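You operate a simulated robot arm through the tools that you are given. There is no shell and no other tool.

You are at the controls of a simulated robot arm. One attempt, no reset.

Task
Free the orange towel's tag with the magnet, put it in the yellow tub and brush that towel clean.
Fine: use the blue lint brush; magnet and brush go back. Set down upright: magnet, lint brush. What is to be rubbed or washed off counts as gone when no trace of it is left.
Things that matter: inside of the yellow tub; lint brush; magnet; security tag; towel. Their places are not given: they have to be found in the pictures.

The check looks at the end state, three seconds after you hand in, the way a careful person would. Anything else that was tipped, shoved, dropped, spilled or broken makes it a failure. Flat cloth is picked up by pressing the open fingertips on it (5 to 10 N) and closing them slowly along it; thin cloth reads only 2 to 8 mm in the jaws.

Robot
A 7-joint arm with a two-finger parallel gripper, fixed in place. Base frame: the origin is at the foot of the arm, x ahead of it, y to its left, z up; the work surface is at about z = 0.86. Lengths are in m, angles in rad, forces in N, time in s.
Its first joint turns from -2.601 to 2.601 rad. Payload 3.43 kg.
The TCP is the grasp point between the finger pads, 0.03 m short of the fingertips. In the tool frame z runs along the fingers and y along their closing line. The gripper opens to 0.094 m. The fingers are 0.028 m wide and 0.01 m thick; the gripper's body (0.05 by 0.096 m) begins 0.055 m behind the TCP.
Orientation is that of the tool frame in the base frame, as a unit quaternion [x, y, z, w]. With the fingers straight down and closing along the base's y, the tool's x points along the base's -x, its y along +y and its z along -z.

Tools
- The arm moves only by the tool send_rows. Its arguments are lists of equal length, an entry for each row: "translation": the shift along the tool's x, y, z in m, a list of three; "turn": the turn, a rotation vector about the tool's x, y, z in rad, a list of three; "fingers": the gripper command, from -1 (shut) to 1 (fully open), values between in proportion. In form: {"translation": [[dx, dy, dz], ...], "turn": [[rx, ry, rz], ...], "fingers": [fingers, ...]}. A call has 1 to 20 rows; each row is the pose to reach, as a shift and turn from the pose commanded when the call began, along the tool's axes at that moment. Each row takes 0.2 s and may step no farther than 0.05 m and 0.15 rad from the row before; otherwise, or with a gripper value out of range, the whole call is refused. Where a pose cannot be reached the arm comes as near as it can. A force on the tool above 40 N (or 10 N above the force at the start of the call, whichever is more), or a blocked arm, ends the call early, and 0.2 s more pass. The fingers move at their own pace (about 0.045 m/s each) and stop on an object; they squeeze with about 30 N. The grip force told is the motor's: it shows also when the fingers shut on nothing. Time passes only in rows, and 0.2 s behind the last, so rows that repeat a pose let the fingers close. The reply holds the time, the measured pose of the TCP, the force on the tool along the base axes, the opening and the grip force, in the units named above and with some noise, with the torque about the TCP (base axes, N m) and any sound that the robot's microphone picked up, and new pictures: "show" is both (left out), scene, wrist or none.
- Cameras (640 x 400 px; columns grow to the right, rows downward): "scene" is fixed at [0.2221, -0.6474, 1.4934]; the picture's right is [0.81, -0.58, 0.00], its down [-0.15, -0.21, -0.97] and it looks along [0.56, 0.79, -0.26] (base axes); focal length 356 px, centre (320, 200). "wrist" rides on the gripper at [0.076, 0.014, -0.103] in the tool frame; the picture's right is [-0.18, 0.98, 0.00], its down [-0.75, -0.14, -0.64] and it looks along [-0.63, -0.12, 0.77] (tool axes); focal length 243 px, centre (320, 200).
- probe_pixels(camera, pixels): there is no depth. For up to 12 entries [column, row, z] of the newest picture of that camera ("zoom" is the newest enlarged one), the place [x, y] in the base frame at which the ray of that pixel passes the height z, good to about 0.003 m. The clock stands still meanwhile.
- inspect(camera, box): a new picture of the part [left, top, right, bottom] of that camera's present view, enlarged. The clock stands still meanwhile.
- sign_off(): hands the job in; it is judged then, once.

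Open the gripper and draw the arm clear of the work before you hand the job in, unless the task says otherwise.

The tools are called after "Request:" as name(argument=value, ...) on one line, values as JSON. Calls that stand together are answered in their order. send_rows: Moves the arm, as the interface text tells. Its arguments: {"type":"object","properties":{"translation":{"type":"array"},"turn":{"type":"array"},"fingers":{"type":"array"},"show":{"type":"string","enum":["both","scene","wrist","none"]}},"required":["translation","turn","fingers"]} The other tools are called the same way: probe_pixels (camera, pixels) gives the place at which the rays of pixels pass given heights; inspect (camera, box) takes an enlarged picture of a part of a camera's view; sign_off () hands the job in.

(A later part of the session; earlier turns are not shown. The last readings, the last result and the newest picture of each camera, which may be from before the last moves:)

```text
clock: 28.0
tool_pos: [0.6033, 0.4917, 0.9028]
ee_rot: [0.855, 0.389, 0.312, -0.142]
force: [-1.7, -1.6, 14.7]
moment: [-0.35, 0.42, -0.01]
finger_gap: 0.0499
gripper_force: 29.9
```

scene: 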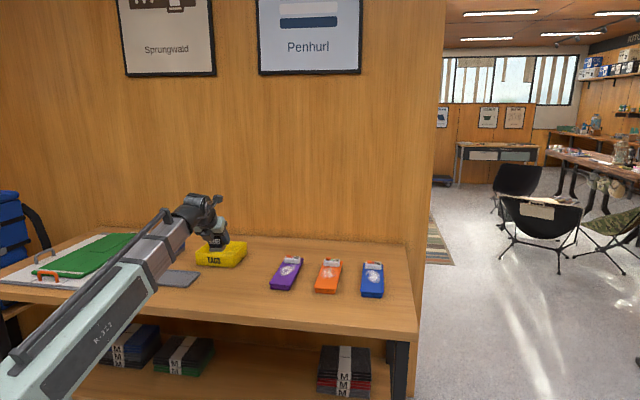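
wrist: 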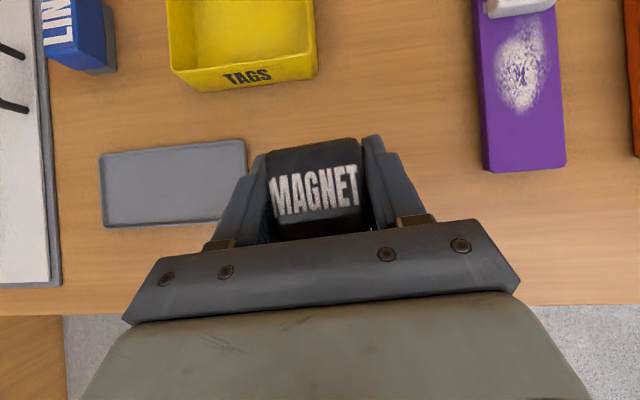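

Contact (14.7 N). I ease off 0.5 mm, open the fingers, and then lift straight up.

Request:
send_rows(translation=[[0.0003, 0, -0.0004], [0.0003, 0, -0.0004], [0.0003, 0, -0.0004], [0.0003, 0, -0.0004], [0.0003, 0, -0.0004], [0.0161, 0, -0.0191], [0.0386, 0, -0.046], [0.0643, 0, -0.0766], [0.09, 0, -0.107], [0.09, 0, -0.107]], turn=[[0, 0, 0], [0, 0, 0], [0, 0, 0], [0, 0, 0], [0, 0, 0], [0, 0, 0], [0, 0, 0], [0, 0, 0], [0, 0, 0], [0, 0, 0]], fingers=[-1, 1, 1, 1, 1, 1, 1, 1, 1, 1])

Request:
inspect(camera="scene", box=[200, 260, 245, 295])

```text
clock: 30.2
tool_pos: [0.6048, 0.4921, 1.0413]
ee_rot: [0.855, 0.389, 0.312, -0.142]
force: [-0.1, -0.2, 0.7]
moment: [0.02, 0.01, 0.01]
finger_gap: 0.094
gripper_force: 0.1
```

scene: 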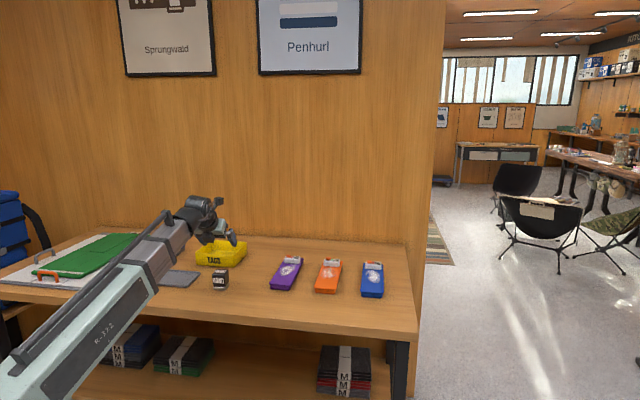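
wrist: 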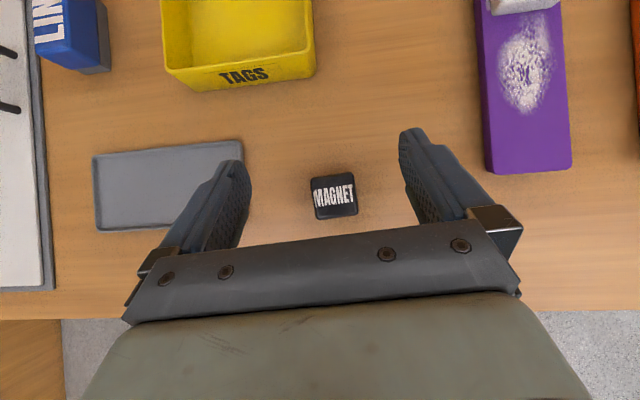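

```text
11.43 times, centred on (222, 278) of scene
```

zoom: 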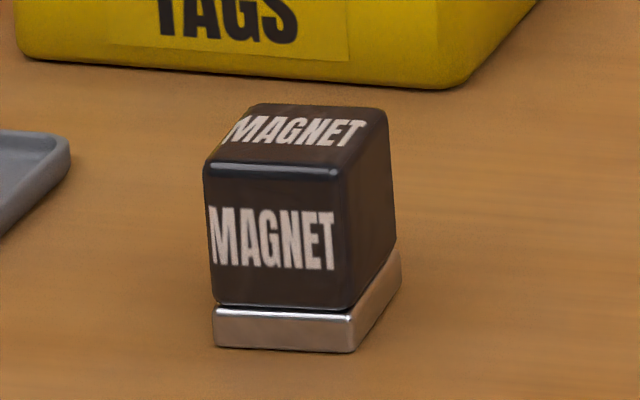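

Magnet stands upright at its original spot. Next I move to hover over the tag with a smaller tilt (0.5 rad) and yaw aligned to the towel, to check reach and view.

Request:
send_rows(translation=[[0.0076, 0.0381, 0.0117], [0.0151, 0.0762, 0.0235], [0.0227, 0.1143, 0.0353], [0.0303, 0.1524, 0.047], [0.0379, 0.1905, 0.0588], [0.0454, 0.2286, 0.0705], [0.053, 0.2667, 0.0823], [0.0606, 0.3048, 0.094], [0.0681, 0.3429, 0.1058], [0.0757, 0.381, 0.1175], [0.0757, 0.381, 0.1175]], turn=[[-0.0045, -0.02, 0.0054], [-0.009, -0.04, 0.0107], [-0.0135, -0.06, 0.016], [-0.018, -0.08, 0.0214], [-0.0225, -0.1, 0.0268], [-0.027, -0.12, 0.032], [-0.0315, -0.14, 0.0375], [-0.036, -0.16, 0.043], [-0.0405, -0.18, 0.048], [-0.045, -0.2, 0.0536], [-0.045, -0.2, 0.0536]], fingers=[1, 1, 1, 1, 1, 1, 1, 1, 1, 1, 1])

```text
clock: 32.6
tool_pos: [0.9797, 0.3443, 1.0013]
ee_rot: [0.895, 0.372, 0.229, -0.091]
force: [-0.3, -0.1, 0.0]
moment: [0.0, 0.02, -0.01]
finger_gap: 0.094
gripper_force: 0.0
```

scene: 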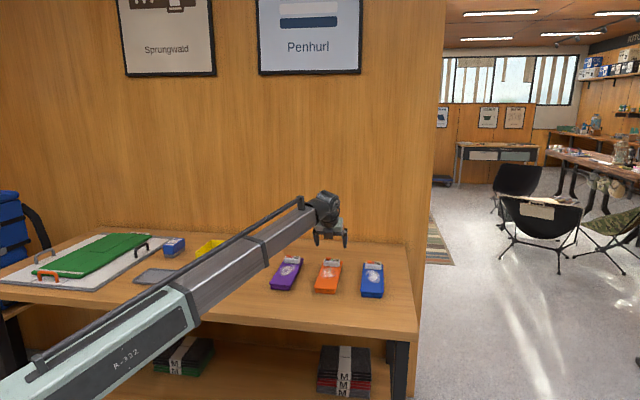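
wrist: 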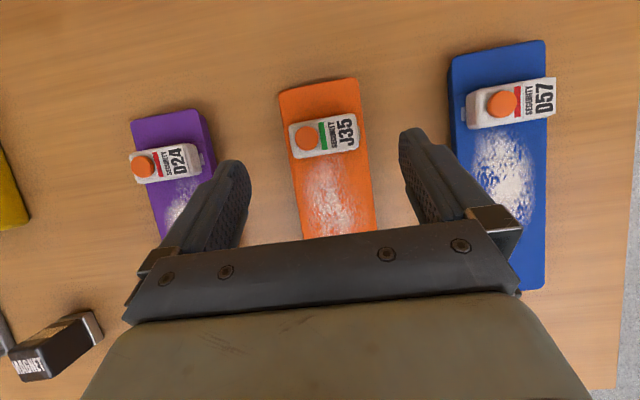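

Reach is fine at tilt 0.5. I enlarge the tag in the wrist view to measure it precisely.

Request:
inspect(camera="wrist", box=[270, 70, 390, 220])

```text
2.67 times, centred on (330, 145) of wrist
```

zoom: 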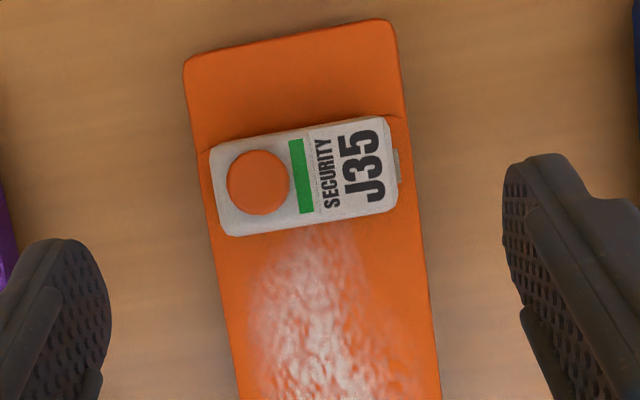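

I probe the tag's top-face corners and the towel edges from this enlargement.

Request:
probe_pixels(camera="zoom", pixels=[[212, 150, 0.901], [385, 117, 0.901], [396, 205, 0.885], [224, 236, 0.885], [258, 182, 0.915], [399, 180, 0.88], [184, 65, 0.88], [395, 20, 0.88], [412, 205, 0.88], [215, 235, 0.88]])

Request:
inspect(camera="scene", box=[308, 250, 352, 280])

```text
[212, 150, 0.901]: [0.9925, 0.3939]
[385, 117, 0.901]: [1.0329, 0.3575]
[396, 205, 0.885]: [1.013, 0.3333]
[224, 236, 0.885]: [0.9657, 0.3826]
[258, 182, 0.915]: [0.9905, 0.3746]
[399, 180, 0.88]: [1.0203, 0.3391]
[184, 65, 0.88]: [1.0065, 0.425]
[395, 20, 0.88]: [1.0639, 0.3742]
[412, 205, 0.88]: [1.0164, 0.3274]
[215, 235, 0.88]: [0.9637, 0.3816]
```

```text
13.33 times, centred on (330, 265) of scene
```

zoom: 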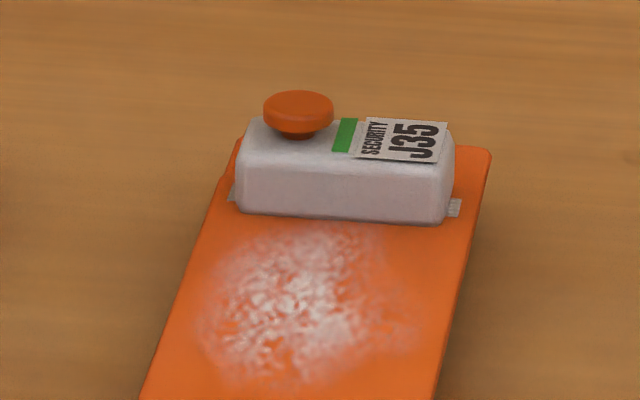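

Tag centre ≈(1.001,0.367), about 0.06×0.03, top 0.901, with a flange at towel level. I descend to z≈0.93 around it first and check.

Request:
send_rows(translation=[[-0.004, -0.0004, 0.0243], [-0.0081, -0.0008, 0.0486], [-0.0136, -0.0016, 0.0737], [-0.0136, -0.0016, 0.0737]], turn=[[0, 0, 0], [0, 0, 0], [0, 0, 0], [0, 0, 0]], fingers=[1, 1, 1, 1], show="wrist")

Request:
inspect(camera="scene", box=[303, 240, 357, 275])

```text
clock: 33.6
tool_pos: [0.9961, 0.3608, 0.9289]
ee_rot: [0.895, 0.372, 0.23, -0.091]
force: [0.9, 0.4, -0.1]
moment: [0.0, -0.03, -0.03]
finger_gap: 0.094
gripper_force: 0.0
```

wrist: 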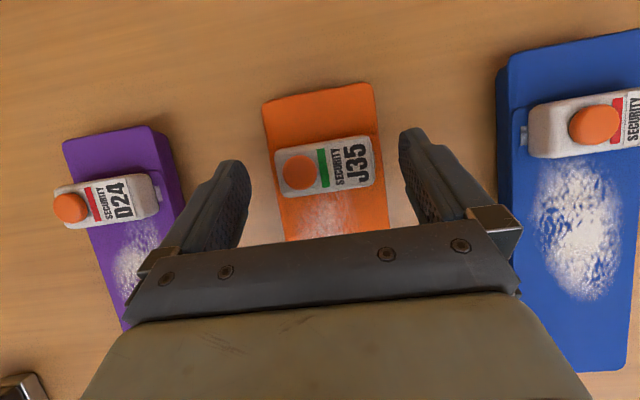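

```text
11.43 times, centred on (330, 258) of scene
```

zoom: 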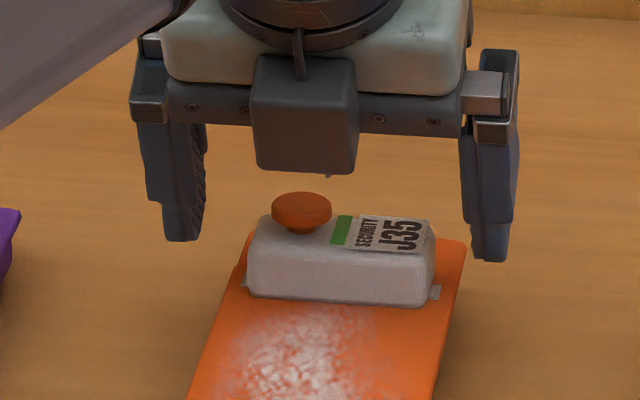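

Fingers straddle the tag symmetrically (tips at columns 203 and 465, tag centre ≈341). I lower 10 mm and close slowly.

Request:
send_rows(translation=[[-0.0025, 0.0004, 0.0046], [-0.005, 0.0008, 0.0092], [-0.005, 0.0008, 0.0092], [-0.005, 0.0008, 0.0092], [-0.005, 0.0008, 0.0092], [-0.005, 0.0008, 0.0092], [-0.005, 0.0008, 0.0092], [-0.005, 0.0008, 0.0092], [-0.005, 0.0008, 0.0092]], turn=[[0, 0, 0], [0, 0, 0], [0, 0, 0], [0, 0, 0], [0, 0, 0], [0, 0, 0], [0, 0, 0], [0, 0, 0], [0, 0, 0]], fingers=[1, 1, 0.7, 0.5, 0.35, 0.2, 0, -1, -1], show="wrist")

Request:
inspect(camera="scene", box=[303, 240, 357, 275])

```text
clock: 35.6
tool_pos: [0.9956, 0.36, 0.9193]
ee_rot: [0.894, 0.372, 0.231, -0.092]
force: [0.0, -0.2, -1.0]
moment: [0.05, 0.02, 0.01]
finger_gap: 0.0607
gripper_force: 30.2
```

wrist: 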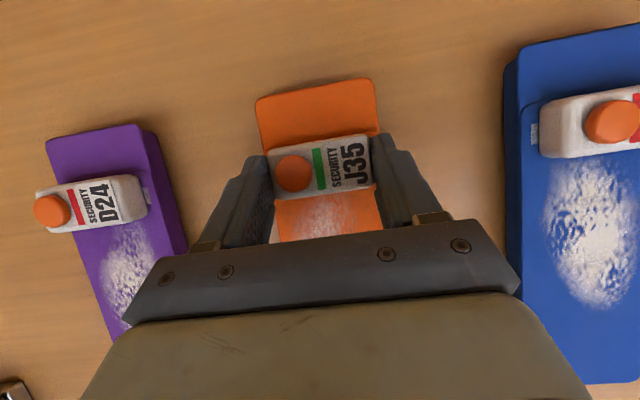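

```text
11.43 times, centred on (330, 258) of scene
```

zoom: 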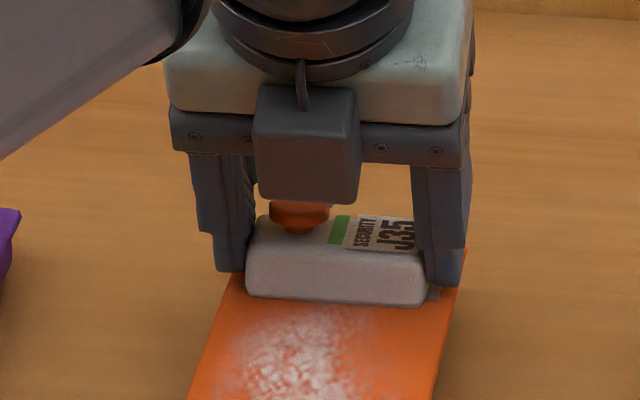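

The tag is gripped (gap 0.0607, 30 N). I lift slowly 4 cm straight up and check that the towel stays put.

Request:
send_rows(translation=[[0.0024, 0, -0.0044], [0.0048, 0, -0.0088], [0.0096, 0, -0.0176], [0.0143, 0, -0.0264], [0.0191, 0, -0.0352], [0.0191, 0, -0.0352]], turn=[[0, 0, 0], [0, 0, 0], [0, 0, 0], [0, 0, 0], [0, 0, 0], [0, 0, 0]], fingers=[-1, -1, -1, -1, -1, -1], show="wrist")

Request:
inspect(camera="scene", box=[298, 230, 362, 280])

```text
clock: 37.0
tool_pos: [0.9947, 0.361, 0.9582]
ee_rot: [0.895, 0.372, 0.23, -0.091]
force: [-0.3, -0.3, -0.6]
moment: [-0.03, -0.02, -0.01]
finger_gap: 0.0608
gripper_force: 29.5
```

wrist: 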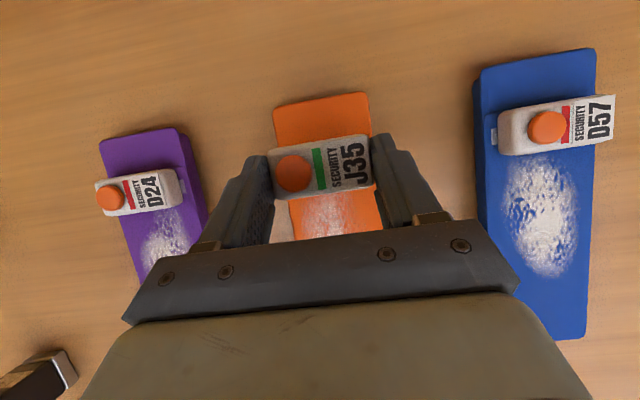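

```text
8.00 times, centred on (330, 255) of scene
```

zoom: 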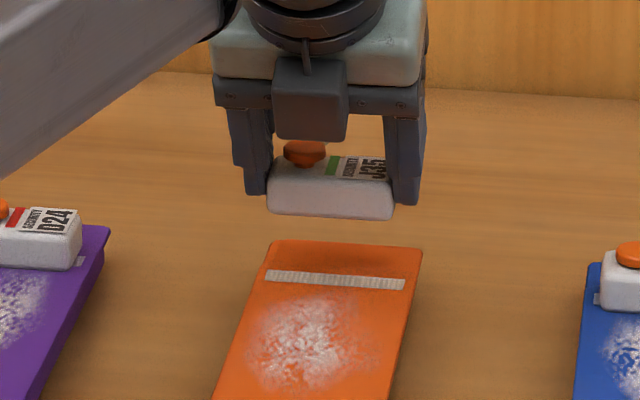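

The tag is free and in the gripper; the orange towel stayed put (a white strip was under the tag). I raise it, carry it over the tub centre (≈(0.695,0.727)), yawing +0.3 rad on the way to stay inside joint limits.

Request:
send_rows(translation=[[0.0168, 0, -0.0308], [0.0335, 0, -0.0615], [0.0367, -0.0428, -0.0601], [0.04, -0.0855, -0.0587], [0.0432, -0.1283, -0.0573], [0.0465, -0.171, -0.0559], [0.0497, -0.2138, -0.0545], [0.053, -0.2565, -0.0531], [0.0562, -0.2993, -0.0517], [0.0595, -0.342, -0.0503], [0.0627, -0.3848, -0.0489], [0.066, -0.4275, -0.0475], [0.0692, -0.4703, -0.0461], [0.0692, -0.4703, -0.0461]], turn=[[0, 0, 0], [0, 0, 0], [0.013, 0, -0.024], [0.026, 0, -0.048], [0.039, 0, -0.072], [0.052, 0, -0.096], [0.065, 0.001, -0.12], [0.078, 0.001, -0.144], [0.091, 0.001, -0.168], [0.104, 0.002, -0.192], [0.117, 0.002, -0.216], [0.13, 0.002, -0.24], [0.143, 0.002, -0.264], [0.143, 0.002, -0.264]], fingers=[-1, -1, -1, -1, -1, -1, -1, -1, -1, -1, -1, -1, -1, -1])

```text
clock: 40.0
tool_pos: [0.6882, 0.7197, 1.0315]
ee_rot: [0.829, 0.502, 0.213, -0.125]
force: [-0.6, 1.0, -0.1]
moment: [0.02, 0.0, -0.03]
finger_gap: 0.0607
gripper_force: 30.2
```

scene: 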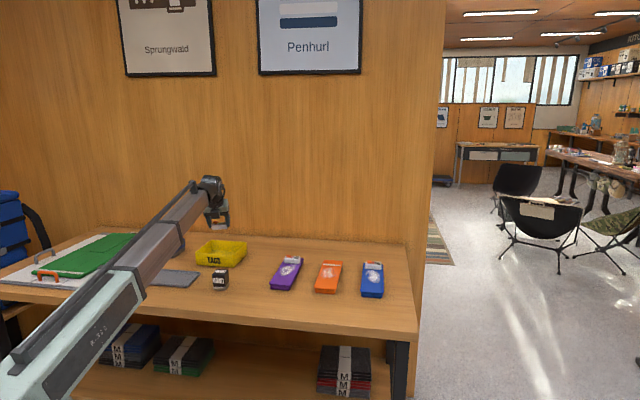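
wrist: 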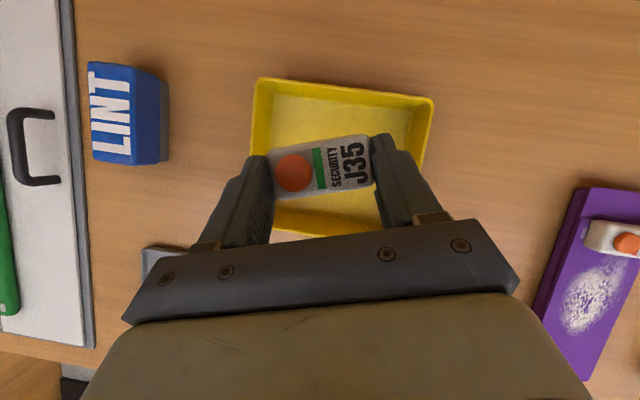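

The tag is over the tub (rim corners (257,80), (432,98)). I probe the rim corners to confirm centring.

Request:
probe_pixels(camera="wrist", pixels=[[257, 80, 0.915], [432, 98, 0.915], [272, 228, 0.915], [425, 165, 0.915], [270, 95, 0.865], [412, 108, 0.865], [88, 65, 0.914], [150, 70, 0.914], [130, 165, 0.914], [92, 155, 0.914], [168, 80, 0.87], [168, 160, 0.87]])

```text
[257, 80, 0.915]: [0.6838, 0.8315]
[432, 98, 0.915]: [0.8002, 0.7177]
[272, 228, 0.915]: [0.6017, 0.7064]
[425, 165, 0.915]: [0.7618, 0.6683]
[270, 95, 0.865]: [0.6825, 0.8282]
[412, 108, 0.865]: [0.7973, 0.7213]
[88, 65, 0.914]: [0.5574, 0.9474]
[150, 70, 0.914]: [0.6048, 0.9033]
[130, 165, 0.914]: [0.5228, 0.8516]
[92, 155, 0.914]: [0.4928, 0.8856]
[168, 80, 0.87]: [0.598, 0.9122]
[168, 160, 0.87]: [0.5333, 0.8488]
```

Tub centre confirmed ≈(0.694,0.727). I lower the tag into the tub to TCP z≈0.908 and open part-way.

Request:
send_rows(translation=[[-0.0197, -0.0003, 0.0362], [-0.0395, -0.0005, 0.0723], [-0.053, -0.0007, 0.0975], [-0.0592, -0.0008, 0.1085], [-0.0592, -0.0008, 0.1085]], turn=[[0, 0, 0], [0, 0, 0], [0, 0, 0], [0, 0, 0], [0, 0, 0]], fingers=[-1, -1, -1, -1, -1])

Request:
inspect(camera="scene", box=[185, 220, 257, 275])

```text
clock: 41.2
tool_pos: [0.6894, 0.7186, 0.9062]
ee_rot: [0.829, 0.502, 0.214, -0.125]
force: [-0.1, 0.6, -0.5]
moment: [0.02, 0.0, -0.02]
finger_gap: 0.0607
gripper_force: 29.7
```

scene: 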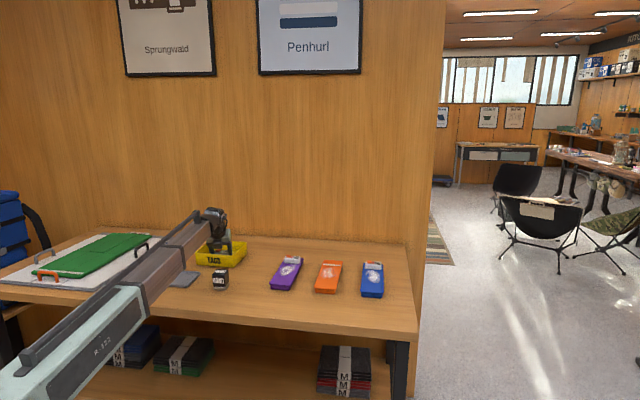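
wrist: 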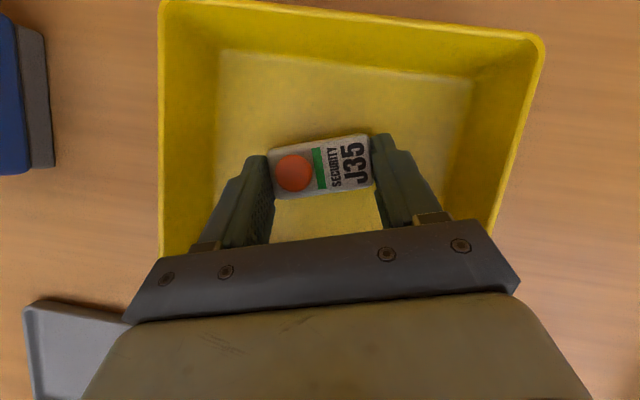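

```text
7.27 times, centred on (221, 248) of scene
```

zoom: 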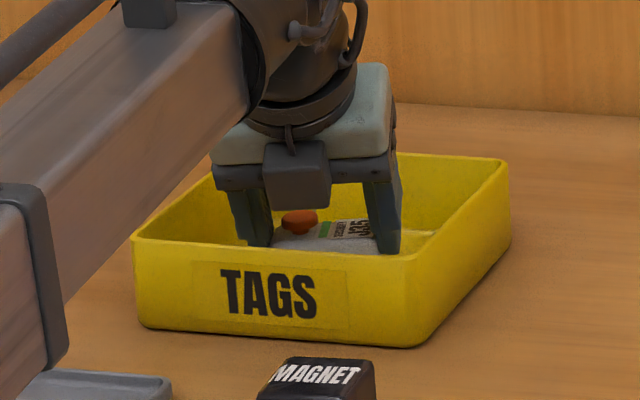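

Tag is inside the tub just above the floor. I open to ~0.075 m, then rise straight out.

Request:
send_rows(translation=[[0, 0, 0], [0, 0, 0], [0, 0, 0], [0.012, 0, -0.022], [0.0311, 0.0004, -0.0571], [0.0503, 0.0007, -0.0922], [0.0671, 0.001, -0.1229], [0.0671, 0.001, -0.1229]], turn=[[0, 0, 0], [0, 0, 0], [0, 0, 0], [0, 0, 0], [0, 0, 0], [0, 0, 0], [0, 0, 0], [0, 0, 0]], fingers=[0.6, 0.6, 0.6, 0.6, 0.6, 0.6, 0.6, 0.6])

Request:
inspect(camera="wrist", box=[60, 40, 460, 290])

```text
clock: 43.0
tool_pos: [0.6903, 0.7201, 1.0473]
ee_rot: [0.829, 0.502, 0.214, -0.124]
force: [0.5, 0.5, 0.4]
moment: [0.0, 0.01, 0.0]
finger_gap: 0.0751
gripper_force: 0.0
```

scene: 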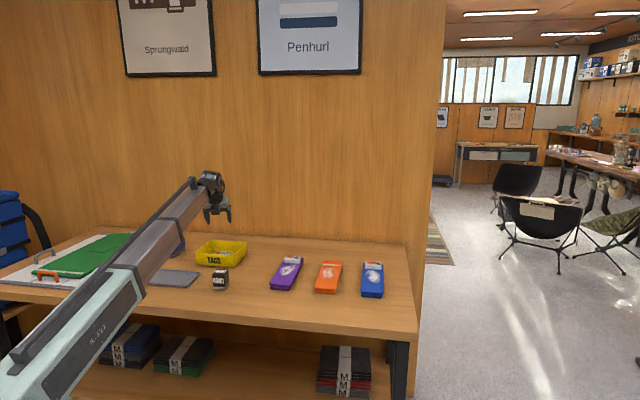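
wrist: 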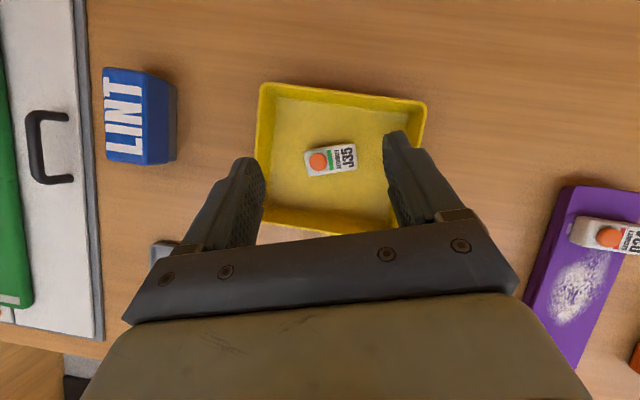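

```text
1.60 times, centred on (260, 165) of wrist
```

zoom: 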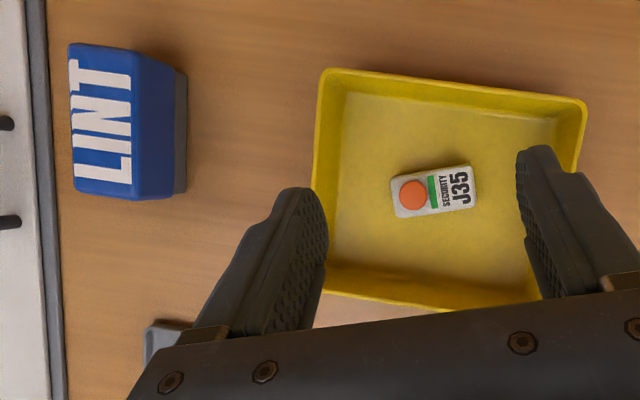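

The tag lies in the tub (zoom (432,190)). Now for the brush I spin the tool half a turn about its own axis (two calls), staying in place above the tub.

Request:
send_rows(translation=[[0, 0, -0.01], [0, 0, -0.02], [0, 0, -0.03], [0, 0, -0.03], [0, 0, -0.03], [0, 0, -0.03], [0, 0, -0.03], [0, 0, -0.03], [0, 0, -0.03], [0, 0, -0.03], [0, 0, -0.03]], turn=[[0, 0, -0.1428], [0, 0, -0.2856], [0, 0, -0.4284], [0, 0, -0.5712], [0, 0, -0.714], [0, 0, -0.8568], [0, 0, -0.9996], [0, 0, -1.1424], [0, 0, -1.2852], [0, 0, -1.428], [0, 0, -1.5708]], fingers=[0.6, 0.6, 0.6, 0.6, 0.6, 0.6, 0.6, 0.6, 0.6, 0.6, 0.6], show="none")

Request:
send_rows(translation=[[0, 0, 0], [0, 0, 0], [0, 0, 0], [0, 0, 0], [0, 0, 0], [0, 0, 0], [0, 0, 0], [0, 0, 0], [0, 0, 0], [0, 0, 0], [0, 0, 0], [0, 0, 0]], turn=[[0, 0, -0.1428], [0, 0, -0.2856], [0, 0, -0.4284], [0, 0, -0.5712], [0, 0, -0.714], [0, 0, -0.8568], [0, 0, -0.9996], [0, 0, -1.1424], [0, 0, -1.2852], [0, 0, -1.428], [0, 0, -1.5708], [0, 0, -1.5708]], fingers=[0.6, 0.6, 0.6, 0.6, 0.6, 0.6, 0.6, 0.6, 0.6, 0.6, 0.6, 0.6])

```text
clock: 45.4
tool_pos: [0.6835, 0.7075, 1.0714]
ee_rot: [0.23, 0.941, 0.24, 0.062]
force: [-0.8, 0.4, 0.4]
moment: [-0.03, 0.0, 0.01]
finger_gap: 0.0749
gripper_force: 0.0
```

```text
clock: 48.0
tool_pos: [0.6809, 0.7087, 1.072]
ee_rot: [-0.502, 0.829, 0.124, 0.214]
force: [-0.4, 0.1, 0.4]
moment: [0.03, -0.01, -0.02]
finger_gap: 0.075
gripper_force: 0.1
```

scene: 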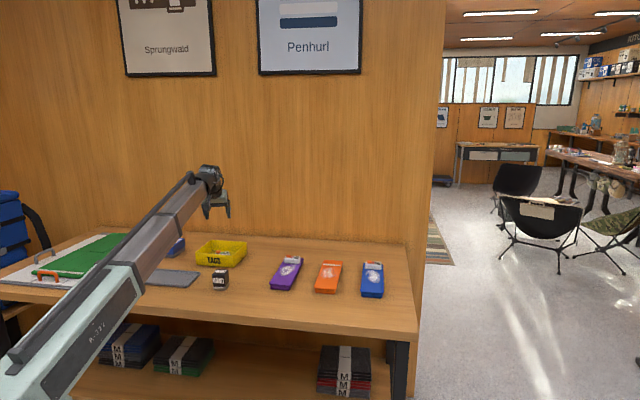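
wrist: 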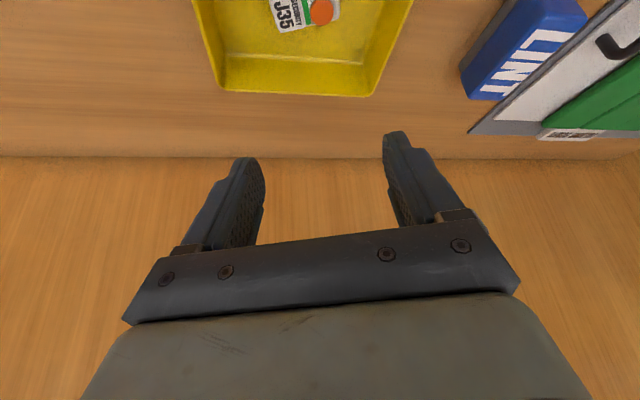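

Spin done. The brush and the grey board beside it show at upper right; I enlarge to measure the clearance between brush and board.

Request:
inspect(camera="wrist", box=[420, 0, 640, 140])

```text
2.86 times, centred on (530, 70) of wrist
```

zoom: 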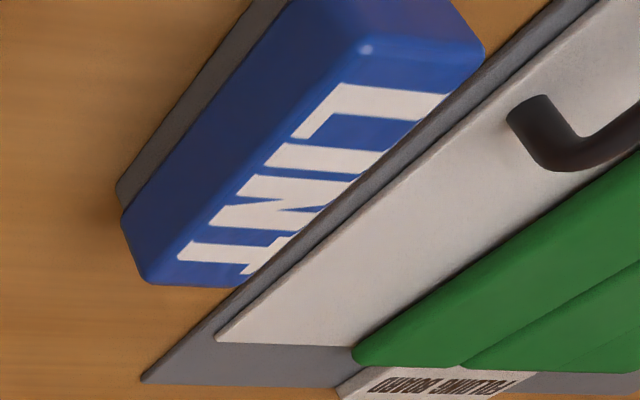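

I probe the board's grey edge, the white layer edge, the handle and the brush top corners.

Request:
probe_pixels(camera="zoom", pixels=[[145, 380, 0.868], [545, 10, 0.868], [220, 335, 0.872], [520, 100, 0.91], [555, 165, 0.88], [150, 283, 0.914], [262, 285, 0.914], [484, 50, 0.914], [125, 215, 0.914], [118, 190, 0.862]])

```text
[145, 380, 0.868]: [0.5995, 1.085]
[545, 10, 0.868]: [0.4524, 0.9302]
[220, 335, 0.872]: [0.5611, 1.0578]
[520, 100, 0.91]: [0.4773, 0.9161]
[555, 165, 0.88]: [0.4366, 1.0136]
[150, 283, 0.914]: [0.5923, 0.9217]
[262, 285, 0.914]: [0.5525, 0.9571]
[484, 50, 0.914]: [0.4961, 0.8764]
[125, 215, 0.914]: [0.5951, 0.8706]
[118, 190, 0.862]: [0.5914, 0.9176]
```

Board edge is ~0.089 from the brush centre, so there is room for the finger. I move to hover over the brush at (0.5415,0.895,1.0), yawing -0.315 rad to align with its long axis.

Request:
send_rows(translation=[[-0.0077, 0.0301, 0.0156], [-0.0155, 0.0602, 0.0312], [-0.0232, 0.0903, 0.0468], [-0.0309, 0.1203, 0.0625], [-0.0386, 0.1504, 0.0781], [-0.0464, 0.1805, 0.0937], [-0.0541, 0.2106, 0.1093], [-0.0541, 0.2106, 0.1093]], turn=[[0.0216, 0.0004, 0.0396], [0.0431, 0.0009, 0.0791], [0.0647, 0.0013, 0.1187], [0.0863, 0.0017, 0.1583], [0.1079, 0.0021, 0.1979], [0.1294, 0.0026, 0.2374], [0.151, 0.003, 0.277], [0.151, 0.003, 0.277]], fingers=[0.6, 0.6, 0.6, 0.6, 0.6, 0.6, 0.6, 0.6])

Request:
inspect(camera="scene", box=[145, 215, 205, 262])

```text
clock: 49.8
tool_pos: [0.5431, 0.8941, 1.0003]
ee_rot: [-0.365, 0.897, 0.09, 0.23]
force: [0.0, 0.8, -0.1]
moment: [0.0, 0.01, -0.03]
finger_gap: 0.075
gripper_force: 0.0
```

scene: 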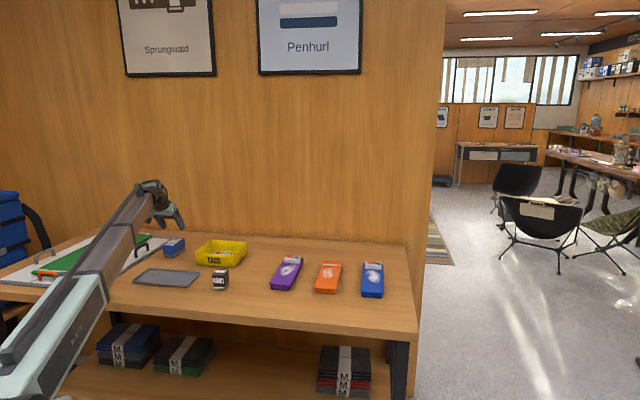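
wrist: 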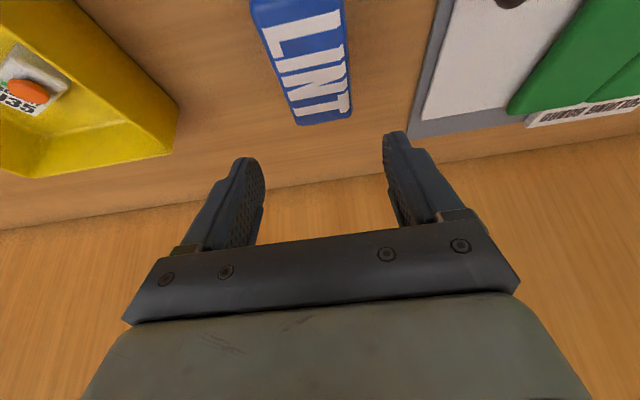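

```text
8.51 times, centred on (175, 238) of scene
```

zoom: 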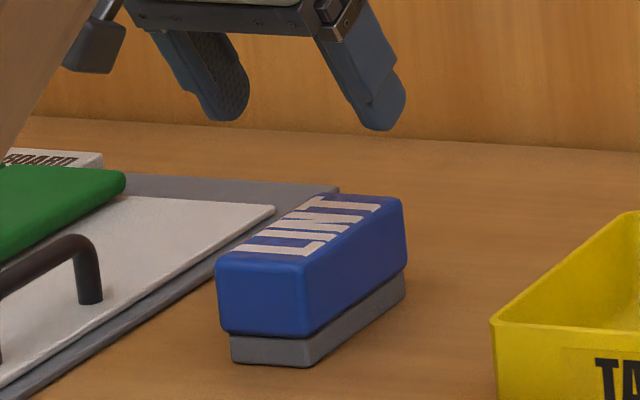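

Aligned over the brush. I descend first to z≈0.95 (tips just above the brush top) and check alignment from the scene camera.

Request:
send_rows(translation=[[0.0121, 0.0006, 0.022], [0.0242, 0.0012, 0.0439], [0.0242, 0.0012, 0.0439]], turn=[[0, 0, 0], [0, 0, 0], [0, 0, 0]], fingers=[0.6, 0.6, 0.6], show="wrist")

Request:
inspect(camera="scene", box=[145, 215, 205, 262])

```text
clock: 50.6
tool_pos: [0.5429, 0.8937, 0.9493]
ee_rot: [-0.364, 0.898, 0.088, 0.23]
force: [-0.9, 0.3, 0.3]
moment: [0.02, 0.01, 0.0]
finger_gap: 0.0753
gripper_force: 0.1
```

wrist: 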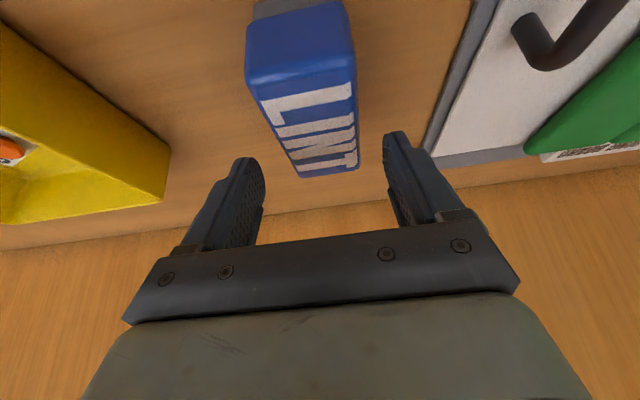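

```text
8.51 times, centred on (175, 238) of scene
```

zoom: 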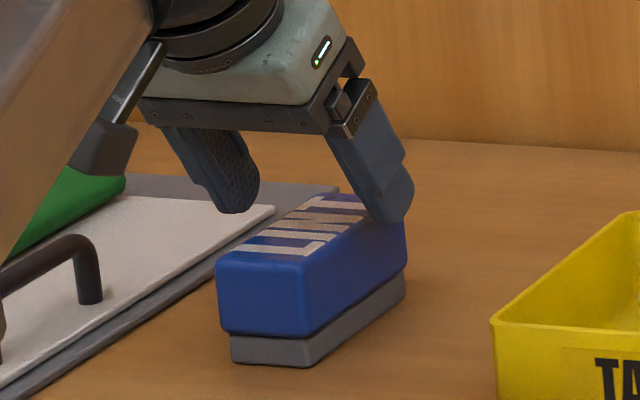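

I probe both fingertip positions in the scene enlargement to make sure they straddle the brush.

Request:
probe_pixels(camera="zoom", pixels=[[392, 222, 0.917], [235, 213, 0.917], [217, 262, 0.914], [302, 270, 0.914], [403, 200, 0.914], [318, 194, 0.914]])

```text
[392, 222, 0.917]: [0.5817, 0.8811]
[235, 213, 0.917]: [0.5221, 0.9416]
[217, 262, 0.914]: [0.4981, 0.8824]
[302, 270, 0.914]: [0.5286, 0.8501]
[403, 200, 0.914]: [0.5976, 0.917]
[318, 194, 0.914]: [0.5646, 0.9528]
```

Fingers straddle the brush with about 4 mm offset; I correct 3 mm, descend to z≈0.903 and close on the brush body.

Request:
send_rows(translation=[[0.0074, -0.002, 0.0135], [0.0147, -0.003, 0.0271], [0.0221, -0.003, 0.0406], [0.0221, -0.003, 0.0406], [0.0221, -0.003, 0.0406], [0.0221, -0.003, 0.0406], [0.0221, -0.003, 0.0406], [0.0221, -0.003, 0.0406]], turn=[[0, 0, 0], [0, 0, 0], [0, 0, 0], [0, 0, 0], [0, 0, 0], [0, 0, 0], [0, 0, 0], [0, 0, 0]], fingers=[0.6, 0.6, 0.6, 0.6, 0.3, 0, -1, -1], show="wrist")

Request:
inspect(camera="scene", box=[145, 215, 205, 262])

```text
clock: 52.4
tool_pos: [0.544, 0.8923, 0.9045]
ee_rot: [-0.365, 0.898, 0.089, 0.231]
force: [0.1, 0.0, 0.3]
moment: [0.02, -0.02, -0.01]
finger_gap: 0.0535
gripper_force: 30.0
```

wrist: 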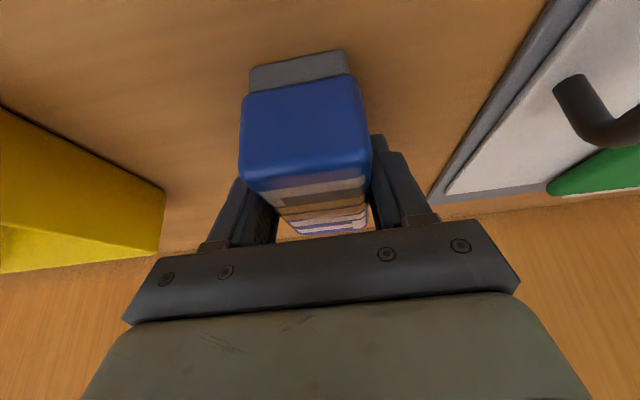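

```text
8.51 times, centred on (175, 238) of scene
```

zoom: 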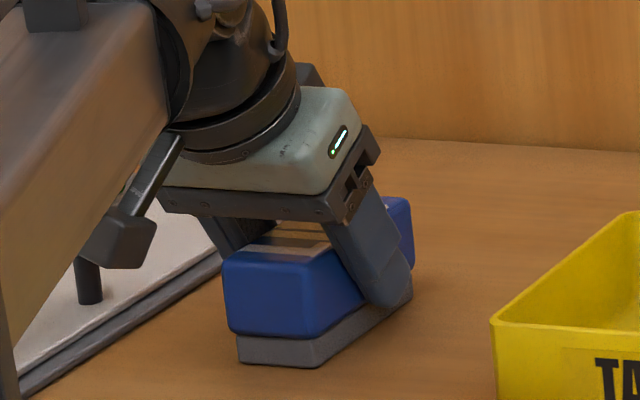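

Brush gripped (gap 0.0535, 30 N) at TCP (0.544,0.8923,0.9045). I lift it 12 cm and carry it over the tub and on to above the orange towel's lint patch (TCP ≈(0.9585,0.3227,1.03)).

Request:
send_rows(translation=[[-0.0144, -0.0002, -0.0263], [-0.0359, -0.0005, -0.0657], [-0.0574, -0.0008, -0.1051], [-0.0519, -0.0444, -0.1081], [-0.0465, -0.0879, -0.1112], [-0.041, -0.1315, -0.1142], [-0.0355, -0.1751, -0.1172], [-0.0301, -0.2186, -0.1202], [-0.0246, -0.2622, -0.1233], [-0.0191, -0.3057, -0.1263], [-0.0137, -0.3493, -0.1293], [-0.0082, -0.3929, -0.1323], [-0.0027, -0.4364, -0.1354], [0.0028, -0.48, -0.1384], [0.0082, -0.5236, -0.1414], [0.0137, -0.5671, -0.1444], [0.0192, -0.6107, -0.1475], [0.0246, -0.6542, -0.1505], [0.0301, -0.6978, -0.1535], [0.0301, -0.6978, -0.1535]], turn=[[0, 0, 0], [0, 0, 0], [0, 0, 0], [0, 0, 0], [0, 0, 0], [0, 0, 0], [0, 0, 0], [0, 0, 0], [0, 0, 0], [0, 0, 0], [0, 0, 0], [0, 0, 0], [0, 0, 0], [0, 0, 0], [0, 0, 0], [0, 0, 0], [0, 0, 0], [0, 0, 0], [0, 0, 0], [0, 0, 0]], fingers=[-1, -1, -1, -1, -1, -1, -1, -1, -1, -1, -1, -1, -1, -1, -1, -1, -1, -1, -1, -1])

Request:
inspect(camera="scene", box=[285, 215, 375, 300])

```text
clock: 56.6
tool_pos: [0.958, 0.3233, 1.0304]
ee_rot: [-0.365, 0.898, 0.089, 0.23]
force: [-0.2, 0.1, -0.4]
moment: [0.0, 0.01, 0.0]
finger_gap: 0.0536
gripper_force: 29.5
```

scene: 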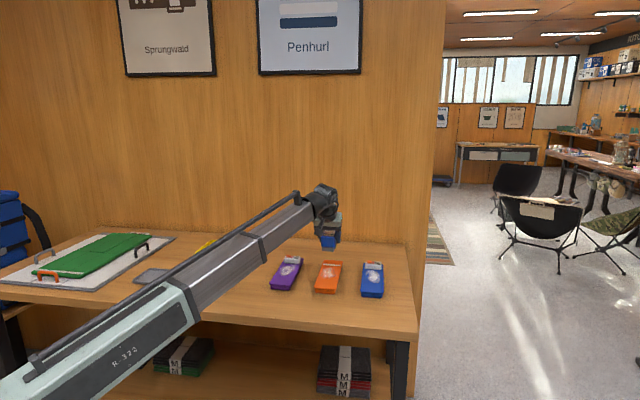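
wrist: 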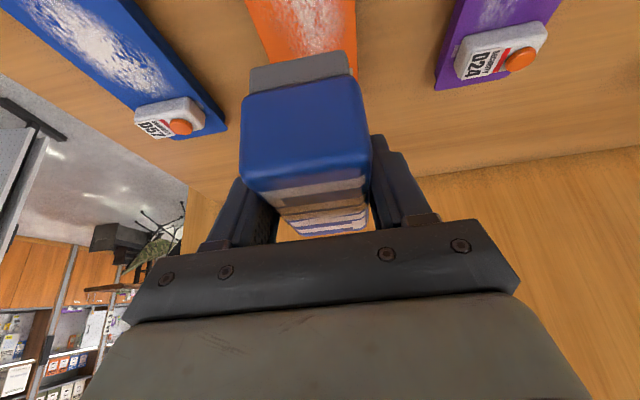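

```text
4.71 times, centred on (330, 258) of scene
```

zoom: 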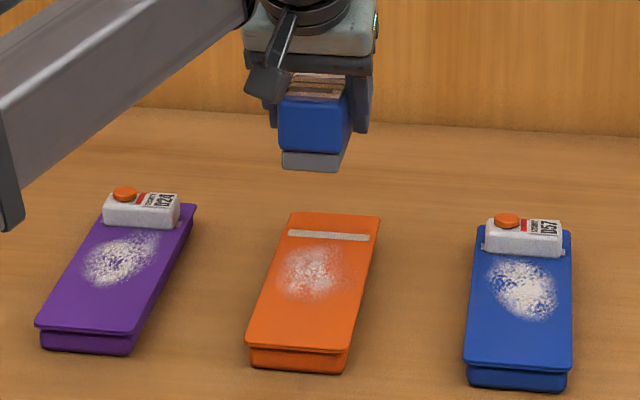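

The brush is above and the whole lint patch is visible at zoom (312,272). I probe the lint extents and towel corners again.

Request:
probe_pixels(camera="zoom", pixels=[[274, 275, 0.881], [352, 280, 0.881], [320, 243, 0.881], [305, 303, 0.881], [292, 214, 0.88], [379, 217, 0.88], [350, 352, 0.88], [247, 344, 0.88], [290, 237, 0.881], [369, 241, 0.881]])

Request:
inspect(camera="scene", box=[312, 256, 348, 286])

```text
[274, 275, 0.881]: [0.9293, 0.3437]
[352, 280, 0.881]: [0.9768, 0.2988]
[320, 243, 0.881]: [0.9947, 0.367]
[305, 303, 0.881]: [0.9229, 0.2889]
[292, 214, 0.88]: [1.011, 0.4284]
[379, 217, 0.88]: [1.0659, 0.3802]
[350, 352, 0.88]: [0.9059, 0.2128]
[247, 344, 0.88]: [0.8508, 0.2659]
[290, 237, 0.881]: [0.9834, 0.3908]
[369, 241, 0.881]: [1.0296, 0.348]
```

```text
13.33 times, centred on (330, 271) of scene
```

zoom: 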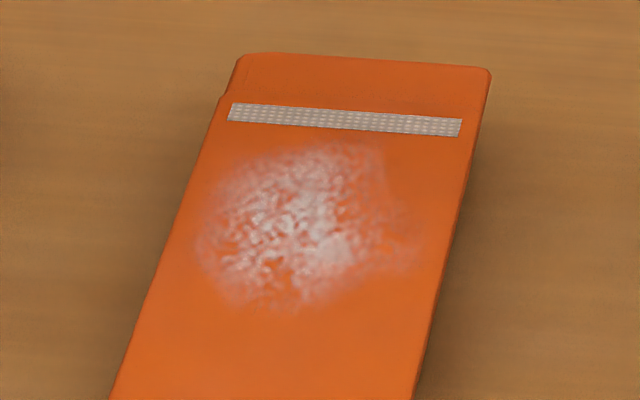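

I lower the brush to just above the towel (TCP z≈0.93), offset to the left half of the lint (v≈-0.014).

Request:
send_rows(translation=[[0.016, 0.0044, 0.0291], [0.0321, 0.0089, 0.0582], [0.0433, 0.012, 0.0786], [0.0481, 0.0133, 0.0873], [0.0481, 0.0133, 0.0873]], turn=[[0, 0, 0], [0, 0, 0], [0, 0, 0], [0, 0, 0], [0, 0, 0]], fingers=[-1, -1, -1, -1, -1], show="none")

Request:
inspect(camera="scene", box=[300, 240, 360, 300])

```text
clock: 57.8
tool_pos: [0.9487, 0.3317, 0.9302]
ee_rot: [-0.365, 0.898, 0.089, 0.23]
force: [-0.4, -0.2, 0.0]
moment: [0.02, 0.02, -0.01]
finger_gap: 0.0539
gripper_force: 29.6
```

```text
6.67 times, centred on (330, 270) of scene
```

zoom: 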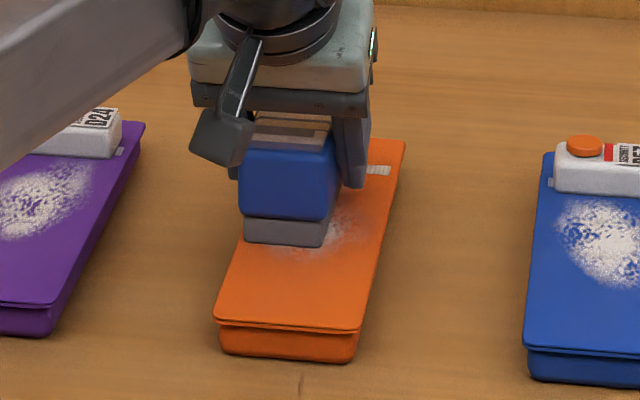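

Brush is just above the lint on the left half. I lower by 5 mm in small steps and read the force.

Request:
send_rows(translation=[[0.0012, 0, 0.0022], [0.0024, 0, 0.0044], [0.0024, 0, 0.0044]], turn=[[0, 0, 0], [0, 0, 0], [0, 0, 0]], fingers=[-1, -1, -1], show="none")

```text
clock: 58.6
tool_pos: [0.9498, 0.3314, 0.9271]
ee_rot: [-0.365, 0.897, 0.089, 0.232]
force: [2.2, 0.6, 21.8]
moment: [0.1, 0.1, 0.02]
finger_gap: 0.054
gripper_force: 29.8
```

Contact: 21.8 N, a bit much. I raise 1.5 mm (to ≈10 N) and make a first slow stroke ±4 cm along the towel, then check the force and that the towel does not drag.

Request:
send_rows(translation=[[-0.0007, 0, -0.0013], [0.008, -0.0003, -0.0061], [0.0168, -0.0006, -0.0109], [0.0256, -0.0009, -0.0156], [0.0343, -0.0012, -0.0204], [0.0256, -0.0009, -0.0156], [0.0168, -0.0006, -0.0109], [0.008, -0.0003, -0.0061], [-0.0007, 0, -0.0013]], turn=[[0, 0, 0], [0, 0, 0], [0, 0, 0], [0, 0, 0], [0, 0, 0], [0, 0, 0], [0, 0, 0], [0, 0, 0], [0, 0, 0]], fingers=[-1, -1, -1, -1, -1, -1, -1, -1, -1], show="none")

Request:
inspect(camera="scene", box=[300, 240, 360, 300])

```text
clock: 60.6
tool_pos: [0.9495, 0.3315, 0.9277]
ee_rot: [-0.364, 0.898, 0.089, 0.23]
force: [-2.7, -3.7, 8.1]
moment: [0.1, 0.06, 0.08]
finger_gap: 0.0537
gripper_force: 30.0
```

```text
6.67 times, centred on (330, 270) of scene
```

zoom: 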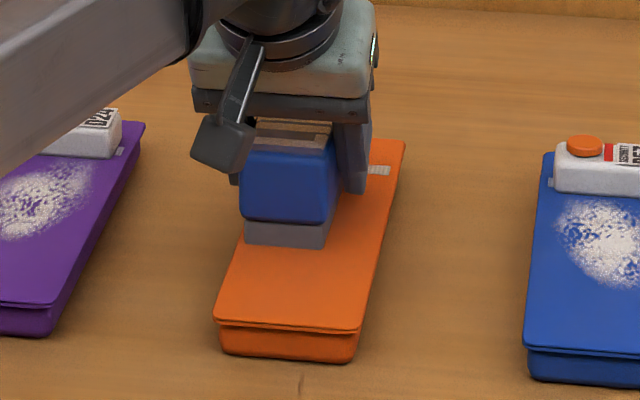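

The first stroke clears lint and the towel stays put (8 N). I continue: forward part of this lane, then shift to the right lane and stroke it fully, then the middle.

Request:
send_rows(translation=[[-0.0175, 0.0006, 0.0096], [-0.035, 0.0012, 0.0191], [-0.0175, 0.0006, 0.0096], [0, 0, 0], [-0.0002, -0.01, 0.0002], [-0.0004, -0.02, 0.0004], [-0.0006, -0.029, 0.0006], [-0.0181, -0.0284, 0.0102], [-0.0356, -0.0278, 0.0197], [-0.0181, -0.0284, 0.0102], [-0.0006, -0.029, 0.0006], [0.0169, -0.0296, -0.009], [0.0344, -0.0302, -0.0185], [0.0169, -0.0296, -0.009], [-0.0006, -0.029, 0.0006], [-0.0003, -0.015, 0.0003], [-0.0178, -0.0144, 0.0099], [-0.0353, -0.0138, 0.0194], [-0.0178, -0.0144, 0.0099], [-0.0003, -0.015, 0.0003]], turn=[[0, 0, 0], [0, 0, 0], [0, 0, 0], [0, 0, 0], [0, 0, 0], [0, 0, 0], [0, 0, 0], [0, 0, 0], [0, 0, 0], [0, 0, 0], [0, 0, 0], [0, 0, 0], [0, 0, 0], [0, 0, 0], [0, 0, 0], [0, 0, 0], [0, 0, 0], [0, 0, 0], [0, 0, 0], [0, 0, 0]], fingers=[-1, -1, -1, -1, -1, -1, -1, -1, -1, -1, -1, -1, -1, -1, -1, -1, -1, -1, -1, -1], show="none")

Request:
inspect(camera="scene", box=[300, 240, 360, 300])

```text
clock: 64.8
tool_pos: [0.959, 0.32, 0.9268]
ee_rot: [-0.365, 0.898, 0.089, 0.23]
force: [-0.4, 1.4, 1.5]
moment: [0.1, 0.1, -0.05]
finger_gap: 0.0537
gripper_force: 30.6
```

```text
6.67 times, centred on (330, 270) of scene
```

zoom: 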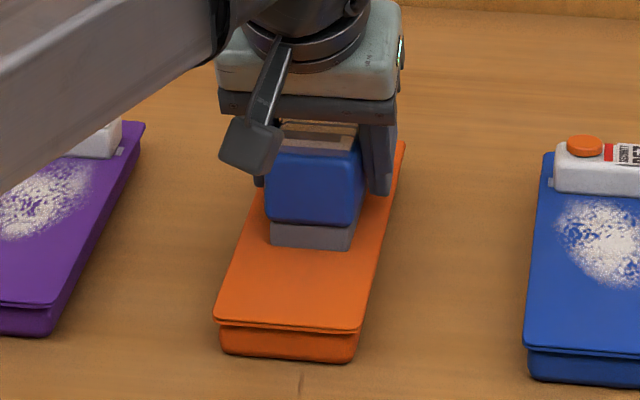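

Force is now only 1.5 N here. I lift the brush clear by 12 cm to look at the whole towel surface.

Request:
send_rows(translation=[[-0.0191, -0.0003, -0.035], [-0.0382, -0.0006, -0.0701], [-0.0574, -0.0008, -0.1051], [-0.0574, -0.0008, -0.1051]], turn=[[0, 0, 0], [0, 0, 0], [0, 0, 0], [0, 0, 0]], fingers=[-1, -1, -1, -1])

Request:
inspect(camera="scene", box=[308, 252, 352, 298])

Request:
inspect(camera="scene", box=[316, 254, 346, 278])

```text
clock: 65.8
tool_pos: [0.9606, 0.3206, 1.0449]
ee_rot: [-0.365, 0.898, 0.09, 0.23]
force: [0.1, -0.1, -1.0]
moment: [0.05, 0.04, -0.01]
finger_gap: 0.0535
gripper_force: 29.9
```

scene: 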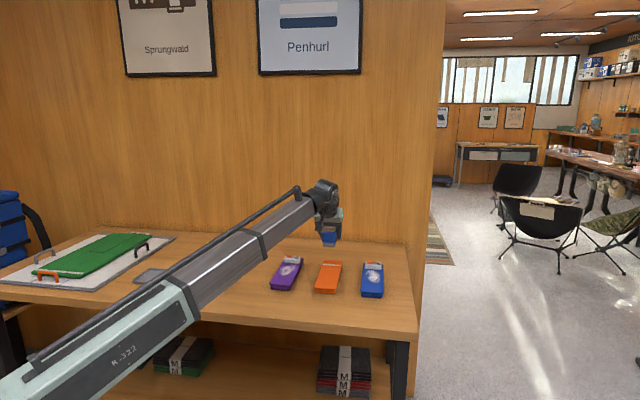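
wrist: 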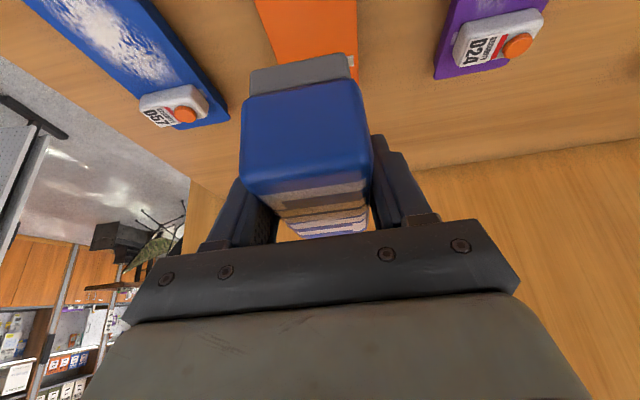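

```text
8.70 times, centred on (330, 275) of scene
```

zoom: 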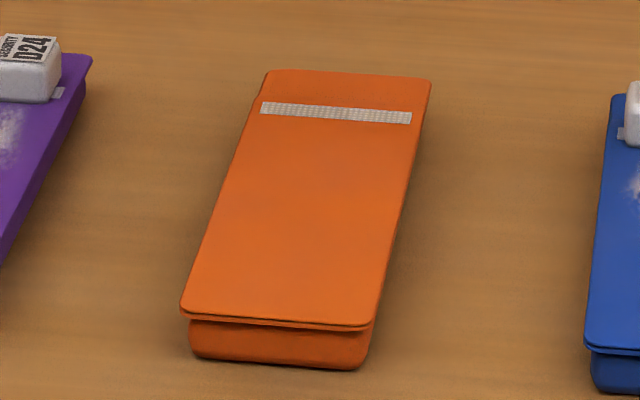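

```text
16.00 times, centred on (331, 266) of scene
```

zoom: 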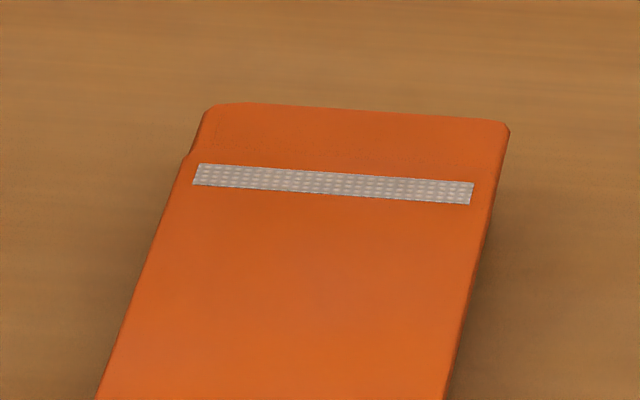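

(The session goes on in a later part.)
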